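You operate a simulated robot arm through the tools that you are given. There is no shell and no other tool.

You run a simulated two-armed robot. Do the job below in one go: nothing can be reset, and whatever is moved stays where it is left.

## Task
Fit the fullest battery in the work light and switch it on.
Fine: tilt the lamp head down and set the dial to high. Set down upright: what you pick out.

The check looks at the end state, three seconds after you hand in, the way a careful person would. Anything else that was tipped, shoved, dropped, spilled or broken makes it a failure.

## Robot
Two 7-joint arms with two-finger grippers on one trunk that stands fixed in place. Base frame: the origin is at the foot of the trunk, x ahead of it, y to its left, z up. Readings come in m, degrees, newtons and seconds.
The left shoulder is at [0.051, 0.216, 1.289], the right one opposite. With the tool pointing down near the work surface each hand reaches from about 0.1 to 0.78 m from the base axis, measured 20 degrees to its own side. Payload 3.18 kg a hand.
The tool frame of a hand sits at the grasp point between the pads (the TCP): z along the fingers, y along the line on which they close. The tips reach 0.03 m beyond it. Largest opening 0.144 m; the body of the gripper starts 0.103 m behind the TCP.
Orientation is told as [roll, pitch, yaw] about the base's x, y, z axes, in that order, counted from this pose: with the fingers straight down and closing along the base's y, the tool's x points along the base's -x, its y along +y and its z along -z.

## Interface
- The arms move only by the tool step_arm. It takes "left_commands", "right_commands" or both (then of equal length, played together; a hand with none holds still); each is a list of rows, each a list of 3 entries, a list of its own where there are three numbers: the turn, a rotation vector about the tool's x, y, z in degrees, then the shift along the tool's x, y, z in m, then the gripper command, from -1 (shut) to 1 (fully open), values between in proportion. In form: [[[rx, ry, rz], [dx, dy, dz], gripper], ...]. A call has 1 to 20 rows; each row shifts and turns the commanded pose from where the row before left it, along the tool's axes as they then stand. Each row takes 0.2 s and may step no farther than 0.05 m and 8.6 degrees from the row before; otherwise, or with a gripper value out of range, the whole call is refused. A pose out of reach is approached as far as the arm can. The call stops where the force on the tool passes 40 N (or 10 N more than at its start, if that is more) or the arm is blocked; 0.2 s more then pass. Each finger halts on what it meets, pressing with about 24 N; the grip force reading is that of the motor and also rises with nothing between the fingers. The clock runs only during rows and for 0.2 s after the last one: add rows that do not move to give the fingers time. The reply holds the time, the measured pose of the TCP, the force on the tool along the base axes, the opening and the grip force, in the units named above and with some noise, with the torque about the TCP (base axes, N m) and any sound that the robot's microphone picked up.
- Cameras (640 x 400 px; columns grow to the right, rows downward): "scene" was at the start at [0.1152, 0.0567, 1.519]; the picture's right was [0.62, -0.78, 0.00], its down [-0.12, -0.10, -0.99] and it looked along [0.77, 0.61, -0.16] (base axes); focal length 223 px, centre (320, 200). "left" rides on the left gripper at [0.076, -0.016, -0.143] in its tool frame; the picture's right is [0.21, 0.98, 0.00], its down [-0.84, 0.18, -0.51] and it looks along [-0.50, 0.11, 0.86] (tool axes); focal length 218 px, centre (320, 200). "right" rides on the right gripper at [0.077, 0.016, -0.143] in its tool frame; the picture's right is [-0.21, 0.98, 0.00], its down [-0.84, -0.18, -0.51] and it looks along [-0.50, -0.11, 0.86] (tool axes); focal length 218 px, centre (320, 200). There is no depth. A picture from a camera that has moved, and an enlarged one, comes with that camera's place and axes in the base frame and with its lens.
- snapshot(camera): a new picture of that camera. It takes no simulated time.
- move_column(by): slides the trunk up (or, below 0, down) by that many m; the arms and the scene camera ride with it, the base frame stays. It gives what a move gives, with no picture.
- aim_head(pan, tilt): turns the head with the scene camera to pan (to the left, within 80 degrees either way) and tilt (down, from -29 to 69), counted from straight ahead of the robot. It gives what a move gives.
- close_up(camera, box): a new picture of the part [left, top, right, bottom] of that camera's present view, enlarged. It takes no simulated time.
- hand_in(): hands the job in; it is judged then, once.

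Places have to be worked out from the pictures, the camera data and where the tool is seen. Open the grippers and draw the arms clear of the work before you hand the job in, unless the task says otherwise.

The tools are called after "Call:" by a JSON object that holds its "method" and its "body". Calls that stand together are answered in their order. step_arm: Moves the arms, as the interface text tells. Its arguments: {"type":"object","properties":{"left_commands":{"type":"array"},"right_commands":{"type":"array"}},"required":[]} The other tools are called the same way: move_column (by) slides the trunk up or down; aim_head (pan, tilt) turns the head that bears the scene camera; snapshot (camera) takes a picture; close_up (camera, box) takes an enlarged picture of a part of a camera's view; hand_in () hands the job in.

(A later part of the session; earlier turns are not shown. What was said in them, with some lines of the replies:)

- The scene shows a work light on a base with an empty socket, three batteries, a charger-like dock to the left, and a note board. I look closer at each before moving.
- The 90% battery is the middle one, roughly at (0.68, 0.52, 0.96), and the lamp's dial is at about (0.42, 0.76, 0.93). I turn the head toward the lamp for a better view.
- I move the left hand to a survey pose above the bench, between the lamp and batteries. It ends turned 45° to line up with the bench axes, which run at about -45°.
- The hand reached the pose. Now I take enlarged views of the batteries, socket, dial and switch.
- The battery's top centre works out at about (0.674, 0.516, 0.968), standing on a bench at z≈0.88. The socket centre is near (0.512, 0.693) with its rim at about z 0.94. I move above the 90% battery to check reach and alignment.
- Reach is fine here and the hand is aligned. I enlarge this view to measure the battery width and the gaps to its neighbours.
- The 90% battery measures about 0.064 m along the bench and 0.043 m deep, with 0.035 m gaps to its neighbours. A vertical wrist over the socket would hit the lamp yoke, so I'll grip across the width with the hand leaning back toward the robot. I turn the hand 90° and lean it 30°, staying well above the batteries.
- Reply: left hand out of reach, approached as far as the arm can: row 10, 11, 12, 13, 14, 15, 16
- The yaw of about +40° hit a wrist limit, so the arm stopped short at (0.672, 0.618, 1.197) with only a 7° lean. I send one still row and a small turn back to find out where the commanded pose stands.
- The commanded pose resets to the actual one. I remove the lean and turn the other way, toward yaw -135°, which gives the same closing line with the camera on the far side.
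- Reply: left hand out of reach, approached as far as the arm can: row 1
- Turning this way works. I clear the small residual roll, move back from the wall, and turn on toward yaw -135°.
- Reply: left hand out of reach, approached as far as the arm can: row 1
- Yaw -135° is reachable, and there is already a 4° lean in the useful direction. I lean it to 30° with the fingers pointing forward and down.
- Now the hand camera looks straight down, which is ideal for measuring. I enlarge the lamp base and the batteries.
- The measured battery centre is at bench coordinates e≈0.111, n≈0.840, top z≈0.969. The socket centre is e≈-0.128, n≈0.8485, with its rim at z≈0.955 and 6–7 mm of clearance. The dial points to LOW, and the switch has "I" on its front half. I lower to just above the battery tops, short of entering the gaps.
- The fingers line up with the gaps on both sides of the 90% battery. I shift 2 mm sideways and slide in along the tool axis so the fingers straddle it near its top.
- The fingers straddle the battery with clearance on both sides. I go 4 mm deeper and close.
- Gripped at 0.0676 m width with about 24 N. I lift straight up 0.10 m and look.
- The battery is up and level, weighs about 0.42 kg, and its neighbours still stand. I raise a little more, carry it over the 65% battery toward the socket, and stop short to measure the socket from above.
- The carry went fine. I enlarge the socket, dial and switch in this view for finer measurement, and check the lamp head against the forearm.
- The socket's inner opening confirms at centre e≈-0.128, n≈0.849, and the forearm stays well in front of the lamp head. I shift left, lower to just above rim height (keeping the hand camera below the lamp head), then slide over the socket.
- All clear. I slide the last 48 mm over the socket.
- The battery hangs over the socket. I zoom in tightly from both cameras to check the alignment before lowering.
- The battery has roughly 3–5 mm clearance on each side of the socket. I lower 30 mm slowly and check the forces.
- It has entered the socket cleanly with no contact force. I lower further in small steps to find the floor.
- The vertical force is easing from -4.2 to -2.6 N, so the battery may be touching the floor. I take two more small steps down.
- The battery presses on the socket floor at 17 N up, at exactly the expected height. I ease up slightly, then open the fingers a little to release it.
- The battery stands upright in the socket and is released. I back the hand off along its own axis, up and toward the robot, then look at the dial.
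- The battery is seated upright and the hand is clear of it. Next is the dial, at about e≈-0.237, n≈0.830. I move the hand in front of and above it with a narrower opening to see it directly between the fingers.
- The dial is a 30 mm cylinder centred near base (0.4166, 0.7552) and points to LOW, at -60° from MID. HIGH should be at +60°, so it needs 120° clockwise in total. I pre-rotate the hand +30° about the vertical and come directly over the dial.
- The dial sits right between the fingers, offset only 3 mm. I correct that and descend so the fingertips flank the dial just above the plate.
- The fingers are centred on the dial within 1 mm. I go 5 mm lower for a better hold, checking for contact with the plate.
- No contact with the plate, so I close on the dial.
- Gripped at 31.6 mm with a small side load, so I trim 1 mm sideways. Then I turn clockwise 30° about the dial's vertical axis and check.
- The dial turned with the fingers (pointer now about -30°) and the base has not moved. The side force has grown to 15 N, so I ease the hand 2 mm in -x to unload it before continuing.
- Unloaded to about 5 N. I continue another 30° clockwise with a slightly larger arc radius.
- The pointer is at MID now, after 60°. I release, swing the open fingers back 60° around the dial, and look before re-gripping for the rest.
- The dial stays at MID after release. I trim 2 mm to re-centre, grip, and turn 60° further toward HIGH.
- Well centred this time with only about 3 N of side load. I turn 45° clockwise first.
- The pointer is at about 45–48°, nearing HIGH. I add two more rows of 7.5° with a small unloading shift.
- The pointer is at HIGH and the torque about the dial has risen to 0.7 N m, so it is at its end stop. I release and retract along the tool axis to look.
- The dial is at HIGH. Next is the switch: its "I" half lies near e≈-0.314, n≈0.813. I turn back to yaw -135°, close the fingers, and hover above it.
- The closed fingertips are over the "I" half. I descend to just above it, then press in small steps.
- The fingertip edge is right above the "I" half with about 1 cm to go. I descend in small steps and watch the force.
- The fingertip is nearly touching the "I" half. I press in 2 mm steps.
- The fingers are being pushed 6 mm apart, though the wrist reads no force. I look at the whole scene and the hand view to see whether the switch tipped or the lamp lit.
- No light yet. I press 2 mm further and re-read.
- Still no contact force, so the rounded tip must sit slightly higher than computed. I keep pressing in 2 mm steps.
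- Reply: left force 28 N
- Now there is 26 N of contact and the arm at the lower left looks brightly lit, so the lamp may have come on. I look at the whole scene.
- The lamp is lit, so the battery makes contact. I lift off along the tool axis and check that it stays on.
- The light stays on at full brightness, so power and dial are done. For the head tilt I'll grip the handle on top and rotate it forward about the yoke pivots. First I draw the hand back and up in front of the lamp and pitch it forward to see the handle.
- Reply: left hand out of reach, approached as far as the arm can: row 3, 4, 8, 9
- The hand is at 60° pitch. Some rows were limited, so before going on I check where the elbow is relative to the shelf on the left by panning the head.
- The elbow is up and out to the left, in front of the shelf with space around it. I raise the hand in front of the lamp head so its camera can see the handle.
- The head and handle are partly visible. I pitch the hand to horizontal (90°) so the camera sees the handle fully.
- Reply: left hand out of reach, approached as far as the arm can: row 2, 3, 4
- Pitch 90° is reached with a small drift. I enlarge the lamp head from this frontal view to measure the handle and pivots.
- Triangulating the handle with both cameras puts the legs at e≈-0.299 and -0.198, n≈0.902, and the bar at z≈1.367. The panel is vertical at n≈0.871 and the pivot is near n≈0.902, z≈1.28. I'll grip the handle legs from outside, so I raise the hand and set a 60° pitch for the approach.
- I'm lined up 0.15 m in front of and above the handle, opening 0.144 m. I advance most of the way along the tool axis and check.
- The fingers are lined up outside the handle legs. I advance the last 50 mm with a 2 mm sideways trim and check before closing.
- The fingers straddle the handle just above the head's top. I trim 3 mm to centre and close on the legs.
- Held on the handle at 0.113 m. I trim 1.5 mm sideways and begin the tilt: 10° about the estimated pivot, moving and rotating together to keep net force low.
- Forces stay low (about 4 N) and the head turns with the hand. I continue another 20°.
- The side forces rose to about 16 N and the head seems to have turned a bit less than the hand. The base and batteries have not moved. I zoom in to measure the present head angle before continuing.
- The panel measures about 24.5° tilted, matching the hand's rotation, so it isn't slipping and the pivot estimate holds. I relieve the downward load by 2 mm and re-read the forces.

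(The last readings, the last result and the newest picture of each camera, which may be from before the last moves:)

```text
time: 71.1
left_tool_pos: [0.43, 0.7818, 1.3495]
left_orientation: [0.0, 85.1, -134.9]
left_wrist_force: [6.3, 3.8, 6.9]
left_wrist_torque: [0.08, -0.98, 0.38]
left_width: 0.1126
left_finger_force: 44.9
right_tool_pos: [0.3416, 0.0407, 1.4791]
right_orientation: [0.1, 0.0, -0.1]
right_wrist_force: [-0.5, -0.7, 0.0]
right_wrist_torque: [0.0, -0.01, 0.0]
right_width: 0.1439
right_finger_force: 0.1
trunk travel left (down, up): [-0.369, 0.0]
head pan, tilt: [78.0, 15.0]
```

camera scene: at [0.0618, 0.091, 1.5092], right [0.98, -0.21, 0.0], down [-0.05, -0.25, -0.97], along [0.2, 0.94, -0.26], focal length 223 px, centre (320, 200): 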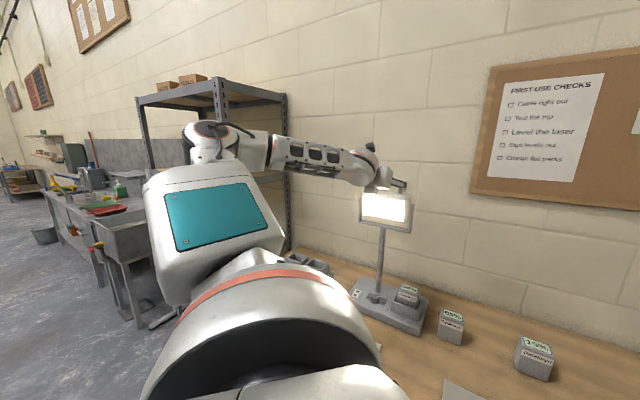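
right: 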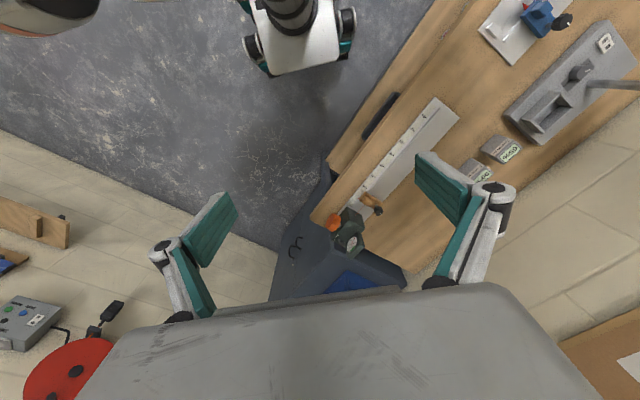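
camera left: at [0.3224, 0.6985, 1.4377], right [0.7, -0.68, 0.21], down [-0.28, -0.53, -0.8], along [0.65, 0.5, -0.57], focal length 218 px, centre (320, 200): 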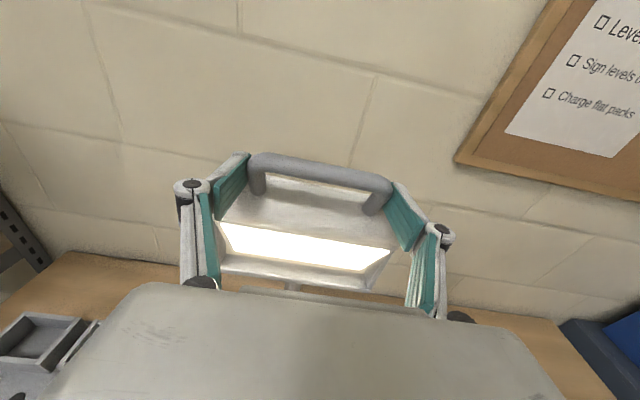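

Loads dropped to about 10 N. I continue 10° more with the slightly larger arc radius.

Call:
{"method": "step_arm", "body": {"left_commands": [[[0, 5, 0], [-0.004, 0, -0.0055], 0.5], [[0, 5, 0], [-0.004, 0, -0.0055], 0.5], [[0, 0, 0], [0, 0, 0], 0.5]]}}

Call:
{"method": "close_up", "body": {"camera": "left", "box": [200, 130, 430, 310]}}

Call:
{"method": "close_up", "body": {"camera": "scene", "box": [310, 120, 450, 340]}}

```text
time: 71.9
left_tool_pos: [0.4221, 0.7748, 1.3432]
left_orientation: [-179.9, 84.9, 45.1]
left_wrist_force: [4.9, 2.6, 4.9]
left_wrist_torque: [-0.17, -0.86, 0.16]
left_width: 0.1131
left_finger_force: 45.2
right_tool_pos: [0.3411, 0.0398, 1.4793]
right_orientation: [0.2, 0.1, -0.1]
right_wrist_force: [-0.8, -0.6, -0.1]
right_wrist_torque: [0.0, 0.02, 0.01]
right_width: 0.1441
right_finger_force: 0.0
trunk travel left (down, up): [-0.369, 0.0]
head pan, tilt: [78.0, 15.0]
```

```text
2.22 times, centred on (315, 220) of left
camera zoom: at [0.3055, 0.6817, 1.4061], right [0.68, -0.7, 0.21], down [-0.18, -0.43, -0.88], along [0.71, 0.56, -0.42], focal length 485 px, centre (331, 156)
```

zoom: 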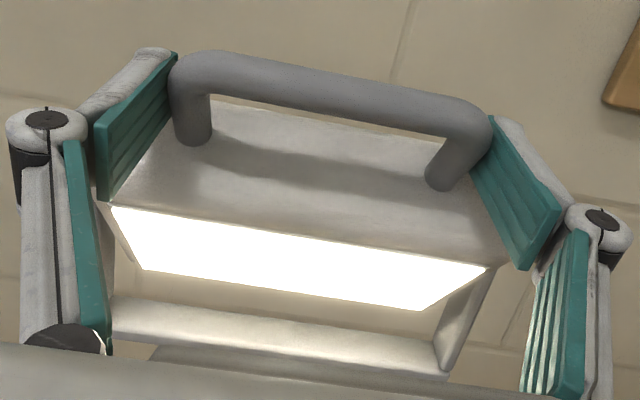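

```text
1.82 times, centred on (380, 230) of scene
camera zoom: at [0.0623, 0.0903, 1.5092], right [0.98, -0.21, 0.0], down [-0.05, -0.25, -0.97], along [0.2, 0.94, -0.26], focal length 406 px, centre (211, 146)
```

zoom: 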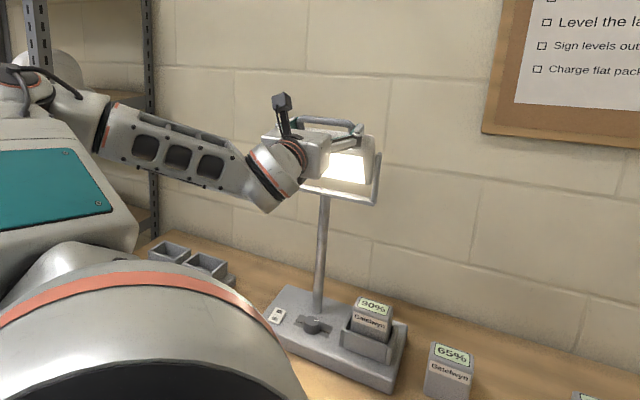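

The head follows exactly, now about 35° down, with light forces. I continue another 10°.

Call:
{"method": "step_arm", "body": {"left_commands": [[[0, 5, 0], [-0.0041, 0, -0.0056], 0.5], [[0, 5, 0], [-0.0041, 0, -0.0056], 0.5], [[0, 0, 0], [0, 0, 0], 0.5]]}}

Call:
{"method": "close_up", "body": {"camera": "left", "box": [200, 130, 430, 310]}}

Call:
{"method": "close_up", "body": {"camera": "scene", "box": [310, 120, 450, 340]}}

```text
time: 72.7
left_tool_pos: [0.4143, 0.7677, 1.333]
left_orientation: [-179.8, 74.9, 45.2]
left_wrist_force: [7.5, 6.6, 8.0]
left_wrist_torque: [0.22, -1.16, -0.64]
left_width: 0.113
left_finger_force: 44.8
right_tool_pos: [0.3417, 0.0402, 1.4807]
right_orientation: [0.1, 0.0, -0.1]
right_wrist_force: [0.6, -0.7, 0.1]
right_wrist_torque: [0.01, 0.01, 0.01]
right_width: 0.144
right_finger_force: 0.1
trunk travel left (down, up): [-0.369, 0.0]
head pan, tilt: [78.0, 15.0]
```

```text
2.22 times, centred on (315, 220) of left
camera zoom: at [0.2924, 0.6682, 1.3695], right [0.65, -0.73, 0.2], down [-0.06, -0.32, -0.95], along [0.75, 0.61, -0.25], focal length 485 px, centre (331, 156)
```

zoom: 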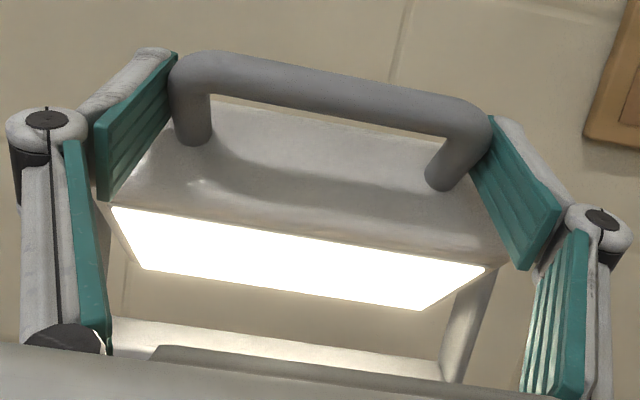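

```text
1.82 times, centred on (380, 230) of scene
camera zoom: at [0.0625, 0.0908, 1.5092], right [0.98, -0.21, 0.0], down [-0.05, -0.25, -0.97], along [0.2, 0.94, -0.26], focal length 406 px, centre (211, 146)
```

zoom: 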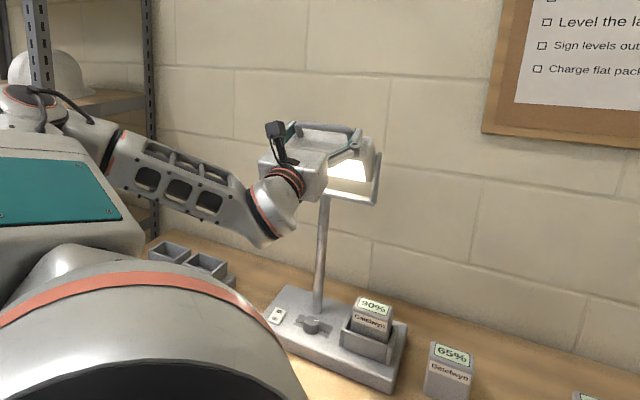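

The head is now about 45° down, shining on the bench. I relieve the load slightly and open the fingers to release the handle.

Call:
{"method": "step_arm", "body": {"left_commands": [[[0, 0, 0], [0.001, 0, 0.0015], 0.5], [[0, 0, 0], [0, 0, 0], 0.6], [[0, 0, 0], [0, 0, 0], 0.8], [[0, 0, 0], [0, 0, 0], 1], [[0, 0, 0], [0, 0, 0], 1]]}}

Call:
{"method": "snapshot", "body": {"camera": "left"}}

Call:
{"method": "close_up", "body": {"camera": "left", "box": [200, 130, 430, 310]}}

```text
time: 73.9
left_tool_pos: [0.416, 0.7696, 1.3339]
left_orientation: [-179.8, 75.0, 45.1]
left_wrist_force: [-0.5, 0.1, -0.1]
left_wrist_torque: [0.0, 0.01, -0.03]
left_width: 0.1443
left_finger_force: 0.0
right_tool_pos: [0.3418, 0.04, 1.4802]
right_orientation: [0.1, -0.1, -0.1]
right_wrist_force: [-1.0, 0.2, -0.3]
right_wrist_torque: [0.03, -0.03, -0.01]
right_width: 0.1442
right_finger_force: 0.0
trunk travel left (down, up): [-0.369, 0.0]
head pan, tilt: [78.0, 15.0]
```

```text
taken
camera left: at [0.2932, 0.6688, 1.3709], right [0.65, -0.73, 0.2], down [-0.06, -0.32, -0.95], along [0.75, 0.61, -0.26], focal length 218 px, centre (320, 200)
```

left: 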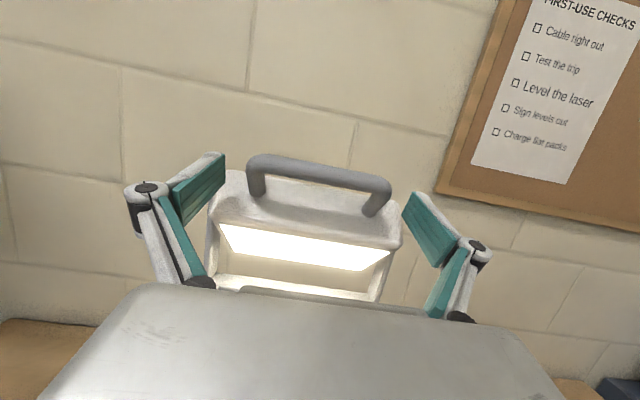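

```text
2.22 times, centred on (315, 220) of left
camera zoom: at [0.2932, 0.6688, 1.3709], right [0.65, -0.73, 0.2], down [-0.06, -0.32, -0.95], along [0.75, 0.61, -0.26], focal length 485 px, centre (331, 156)
```

zoom: 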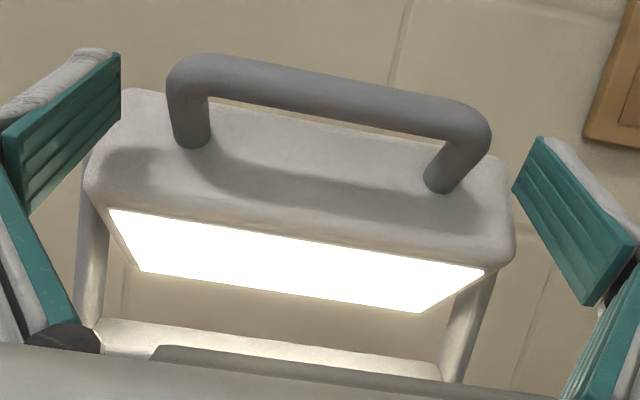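

The head keeps its tilt with the fingers off. I back out along the tool axis, rise in front of the lamp, and pitch the hand back down.

Call:
{"method": "step_arm", "body": {"left_commands": [[[0, 0, 0], [0, 0, -0.015], 1], [[0, 0, 0], [0, 0, -0.015], 1], [[0, 0, 0], [0, 0, -0.015], 1], [[0, 0, 0], [0, 0, -0.015], 1], [[0, 0, 0], [0.029, 0, 0.0078], 1], [[0, 0, 0], [0.029, 0, 0.0078], 1], [[0, 0, 0], [0.029, 0, 0.0078], 1], [[0, 0, 0], [0.029, 0, 0.0078], 1], [[0, -7.5, 0], [0, 0, 0], 1], [[0, -7.5, 0], [0, 0, 0], 1], [[0, -7.5, 0], [0, 0, 0], 1], [[0, -7.5, 0], [0, 0, 0], 1], [[0, -7.5, 0], [0, 0, 0], 1], [[0, -7.5, 0], [0, 0, 0], 1], [[0, 0, 0], [0, 0, 0], 1]]}}

Call:
{"method": "snapshot", "body": {"camera": "left"}}

Call:
{"method": "snapshot", "body": {"camera": "scene"}}

```text
time: 77.1
left_tool_pos: [0.3749, 0.7279, 1.4392]
left_orientation: [-0.1, 60.0, -135.1]
left_wrist_force: [0.4, 0.2, -0.7]
left_wrist_torque: [-0.03, 0.0, 0.0]
left_width: 0.1441
left_finger_force: 0.1
right_tool_pos: [0.3394, 0.041, 1.4805]
right_orientation: [0.2, 0.0, -0.1]
right_wrist_force: [-0.2, -0.7, 0.5]
right_wrist_torque: [0.0, -0.04, -0.04]
right_width: 0.1439
right_finger_force: 0.1
trunk travel left (down, up): [-0.369, 0.0]
head pan, tilt: [78.0, 15.0]
```

```text
taken
camera left: at [0.303, 0.6794, 1.5771], right [0.77, -0.62, 0.18], down [-0.48, -0.74, -0.48], along [0.43, 0.28, -0.86], focal length 218 px, centre (320, 200)
```

left: 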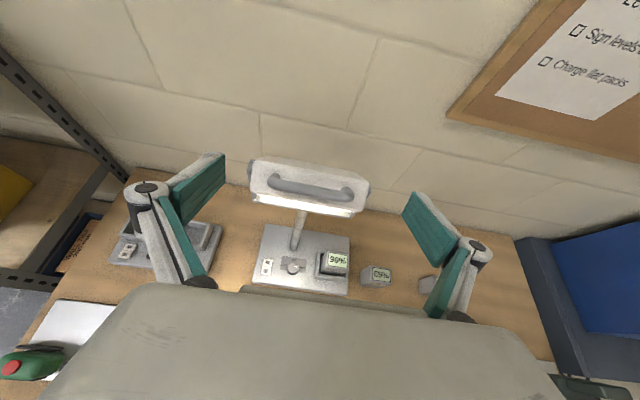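

```text
taken
camera scene: at [0.0614, 0.0906, 1.5092], right [0.98, -0.21, 0.0], down [-0.05, -0.25, -0.97], along [0.2, 0.94, -0.26], focal length 223 px, centre (320, 200)
```

scene: 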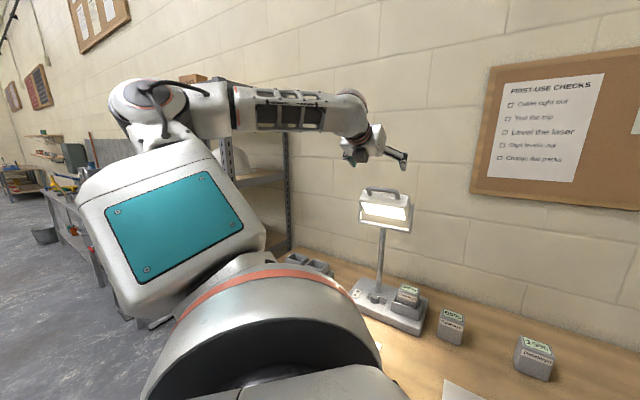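

The lamp is lit and tilted down. I enlarge both views to confirm the head angle, dial, switch and battery.

Call:
{"method": "close_up", "body": {"camera": "scene", "box": [340, 170, 440, 250]}}

Call:
{"method": "close_up", "body": {"camera": "left", "box": [220, 130, 420, 310]}}

Call:
{"method": "close_up", "body": {"camera": "scene", "box": [340, 260, 480, 350]}}

```text
5.00 times, centred on (390, 210) of scene
camera zoom: at [0.0614, 0.0906, 1.5092], right [0.98, -0.21, 0.0], down [-0.05, -0.25, -0.97], along [0.2, 0.94, -0.26], focal length 1117 px, centre (-30, 150)
```

zoom: 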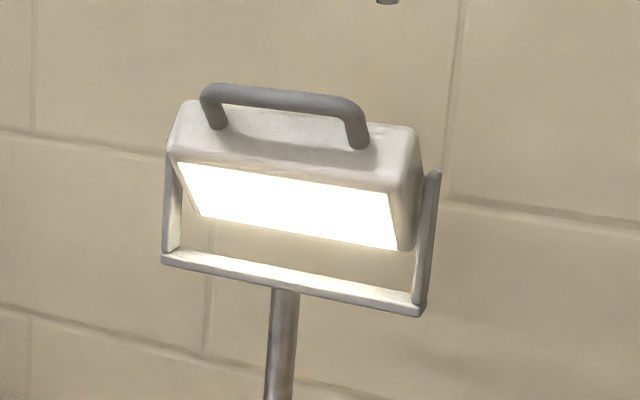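

```text
2.22 times, centred on (320, 220) of left
camera zoom: at [0.303, 0.6794, 1.5771], right [0.77, -0.62, 0.18], down [-0.48, -0.74, -0.48], along [0.43, 0.28, -0.86], focal length 485 px, centre (320, 156)
```

zoom: 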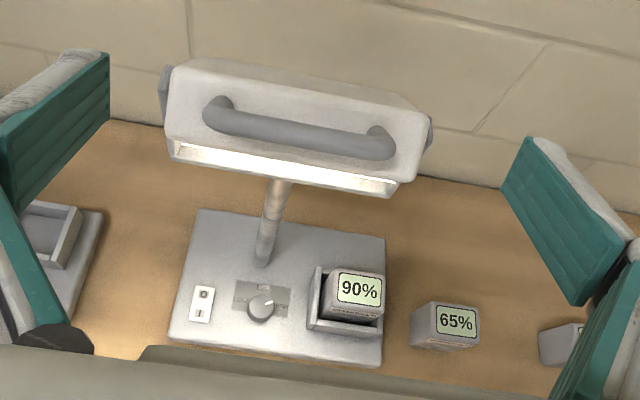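

```text
4.44 times, centred on (410, 305) of scene
camera zoom: at [0.0614, 0.0906, 1.5092], right [0.98, -0.21, 0.0], down [-0.05, -0.25, -0.97], along [0.2, 0.94, -0.26], focal length 993 px, centre (-80, -267)
```

zoom: 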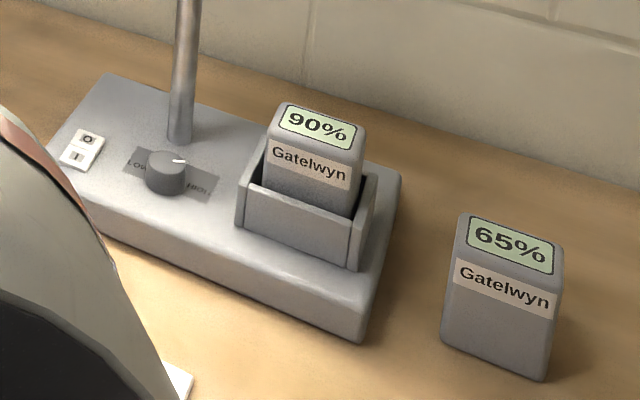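

Everything checks: the head is about 42–45° down, lamp lit, dial at HIGH, the 90% battery upright in the socket, and the other batteries untouched. Now I draw the left arm away from the lamp toward the robot.

Call:
{"method": "step_arm", "body": {"left_commands": [[[0, 0, 0], [-0.003, 0.01, -0.03], 1], [[0, 0, 0], [-0.0068, 0.03, -0.0238], 1], [[0, 0, 0], [-0.0068, 0.03, -0.0238], 1], [[0, 0, 0], [-0.0068, 0.03, -0.0238], 1], [[0, 0, 0], [-0.0068, 0.03, -0.0238], 1], [[0, -7.5, 0], [0, 0, 0], 1], [[0, -7.5, 0], [0, 0, 0], 1], [[0, -7.5, 0], [0, 0, 0], 1], [[0, -7.5, 0], [0, 0, 0], 1], [[0, 0, 0], [0, 0, 0], 1]]}}

Call:
{"method": "snapshot", "body": {"camera": "scene"}}

Call:
{"method": "snapshot", "body": {"camera": "left"}}

```text
time: 79.3
left_tool_pos: [0.3797, 0.548, 1.4763]
left_orientation: [0.0, 30.0, -135.0]
left_wrist_force: [-0.7, 0.5, 0.5]
left_wrist_torque: [0.01, -0.03, -0.04]
left_width: 0.144
left_finger_force: 0.1
right_tool_pos: [0.3396, 0.0392, 1.4804]
right_orientation: [0.1, 0.0, -0.1]
right_wrist_force: [-0.5, -0.1, 0.4]
right_wrist_torque: [0.01, -0.03, -0.01]
right_width: 0.144
right_finger_force: 0.0
trunk travel left (down, up): [-0.369, 0.0]
head pan, tilt: [78.0, 15.0]
```

```text
taken
camera scene: at [0.0611, 0.0901, 1.5092], right [0.98, -0.21, 0.0], down [-0.05, -0.25, -0.97], along [0.2, 0.94, -0.26], focal length 223 px, centre (320, 200)
```

scene: 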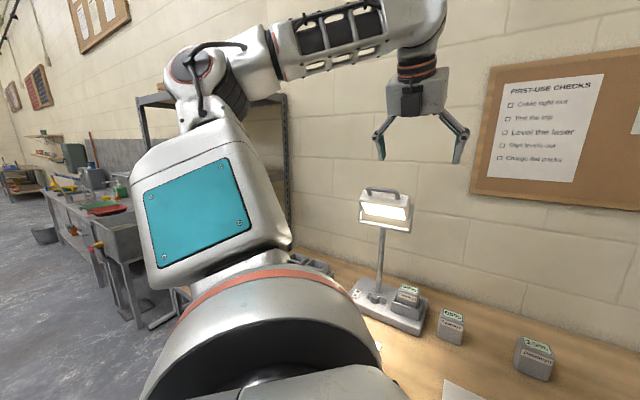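

```text
taken
camera left: at [0.3641, 0.5556, 1.6383], right [0.82, -0.56, 0.1], down [-0.57, -0.82, 0.02], along [0.08, -0.07, -0.99], focal length 218 px, centre (320, 200)
```

left: 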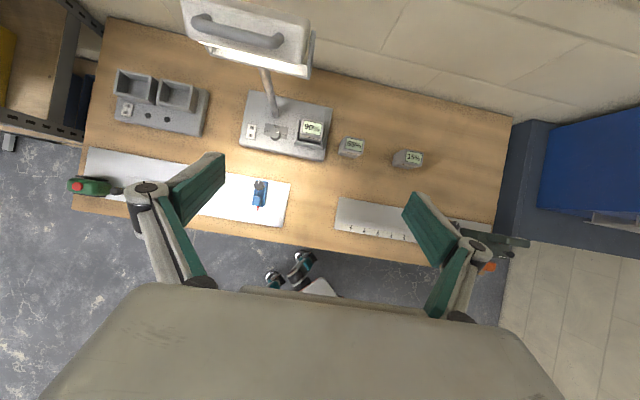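

The hand is clear of the lamp. I draw it a bit further back and take final close views of the dial, switch and battery.

Call:
{"method": "step_arm", "body": {"left_commands": [[[0, 0, 0], [-0.0263, 0.019, -0.021], 1], [[0, 0, 0], [-0.0263, 0.019, -0.021], 1], [[0, 0, 0], [-0.0263, 0.019, -0.021], 1], [[0, 0, 0], [0, 0, 0], 1]]}}

Call:
{"method": "aim_head", "body": {"pan": 55, "tilt": 30}}

Call:
{"method": "snapshot", "body": {"camera": "scene"}}

Call:
{"method": "close_up", "body": {"camera": "scene", "box": [250, 95, 430, 265]}}

Call:
{"method": "close_up", "body": {"camera": "scene", "box": [255, 195, 345, 250]}}

```text
time: 80.3
left_tool_pos: [0.3606, 0.448, 1.4736]
left_orientation: [0.1, 30.4, -134.9]
left_wrist_force: [-0.6, -0.5, -0.3]
left_wrist_torque: [-0.01, -0.02, -0.02]
left_width: 0.144
left_finger_force: 0.1
left hand out of reach, approached as far as the arm can: row 3
right_tool_pos: [0.3396, 0.041, 1.4803]
right_orientation: [0.1, 0.0, 0.0]
right_wrist_force: [-1.4, 0.6, -0.9]
right_wrist_torque: [0.0, 0.01, 0.0]
right_width: 0.1439
right_finger_force: 0.1
trunk travel left (down, up): [-0.369, 0.0]
head pan, tilt: [78.0, 15.0]
```

```text
time: 81.2
left_tool_pos: [0.3611, 0.4454, 1.4728]
left_orientation: [0.1, 30.3, -134.8]
left_wrist_force: [-0.2, 0.5, -0.3]
left_wrist_torque: [0.03, 0.0, 0.01]
left_width: 0.1439
left_finger_force: 0.2
right_tool_pos: [0.3412, 0.0397, 1.4804]
right_orientation: [0.1, 0.2, -0.2]
right_wrist_force: [-0.5, 0.0, 0.9]
right_wrist_torque: [0.01, 0.01, 0.01]
right_width: 0.1442
right_finger_force: 0.0
trunk travel left (down, up): [-0.369, 0.0]
head pan, tilt: [55.0, 30.0]
```

```text
taken
camera scene: at [0.0941, 0.0732, 1.485], right [0.82, -0.57, 0.0], down [-0.29, -0.41, -0.87], along [0.5, 0.71, -0.5], focal length 223 px, centre (320, 200)
```

scene: 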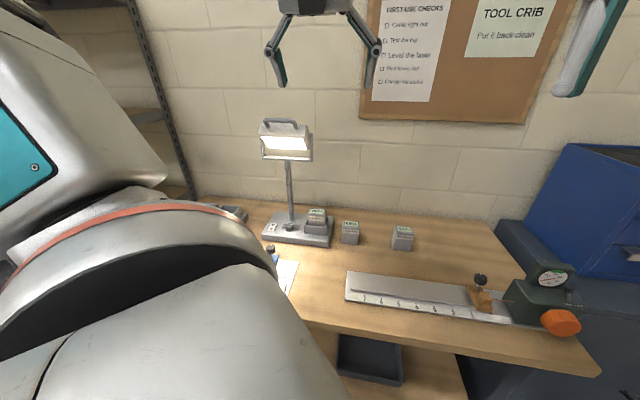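

```text
2.35 times, centred on (340, 180) of scene
camera zoom: at [0.0941, 0.0732, 1.485], right [0.82, -0.57, 0.0], down [-0.29, -0.41, -0.87], along [0.5, 0.71, -0.5], focal length 526 px, centre (273, 247)
```

zoom: 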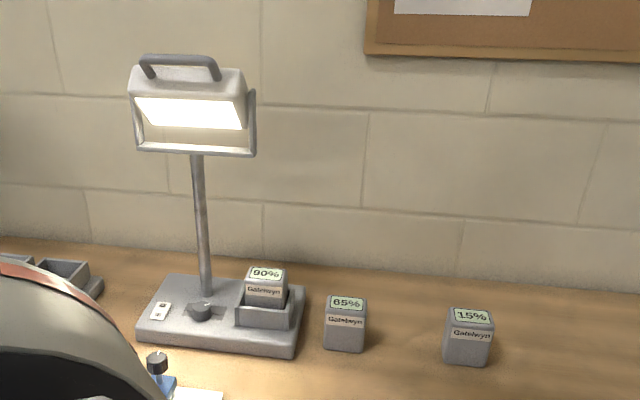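

```text
7.11 times, centred on (300, 222) of scene
camera zoom: at [0.0941, 0.0732, 1.485], right [0.82, -0.57, 0.0], down [-0.29, -0.41, -0.87], along [0.5, 0.71, -0.5], focal length 1588 px, centre (462, 40)
```

zoom: 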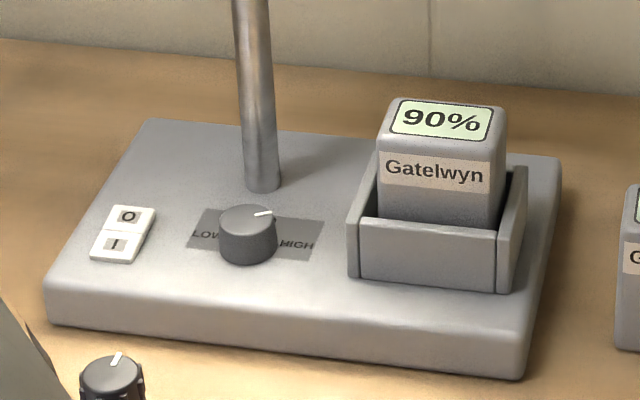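

Final views confirm the battery upright in its socket, dial at HIGH, switch on "I", lamp lit and tilted down. The base and other batteries are where they were, the grippers are open and the arms are clear, so I hand in.

Call:
{"method": "hand_in", "body": {}}

```text
The job is handed in.
```

The job is handed in: the 90% battery, the fullest of the three, is standing upright in the work light's socket. The lamp is lit, the dial is on HIGH and the head is tilted about 42–45° down.

The lamp base and the 65% and 15% batteries are where they were. The left arm is drawn back with its gripper open, and the right arm was never used. The task gave no tilt angle, so 42–45° was my choice. No result came back from the check, so I can't say whether it passed.
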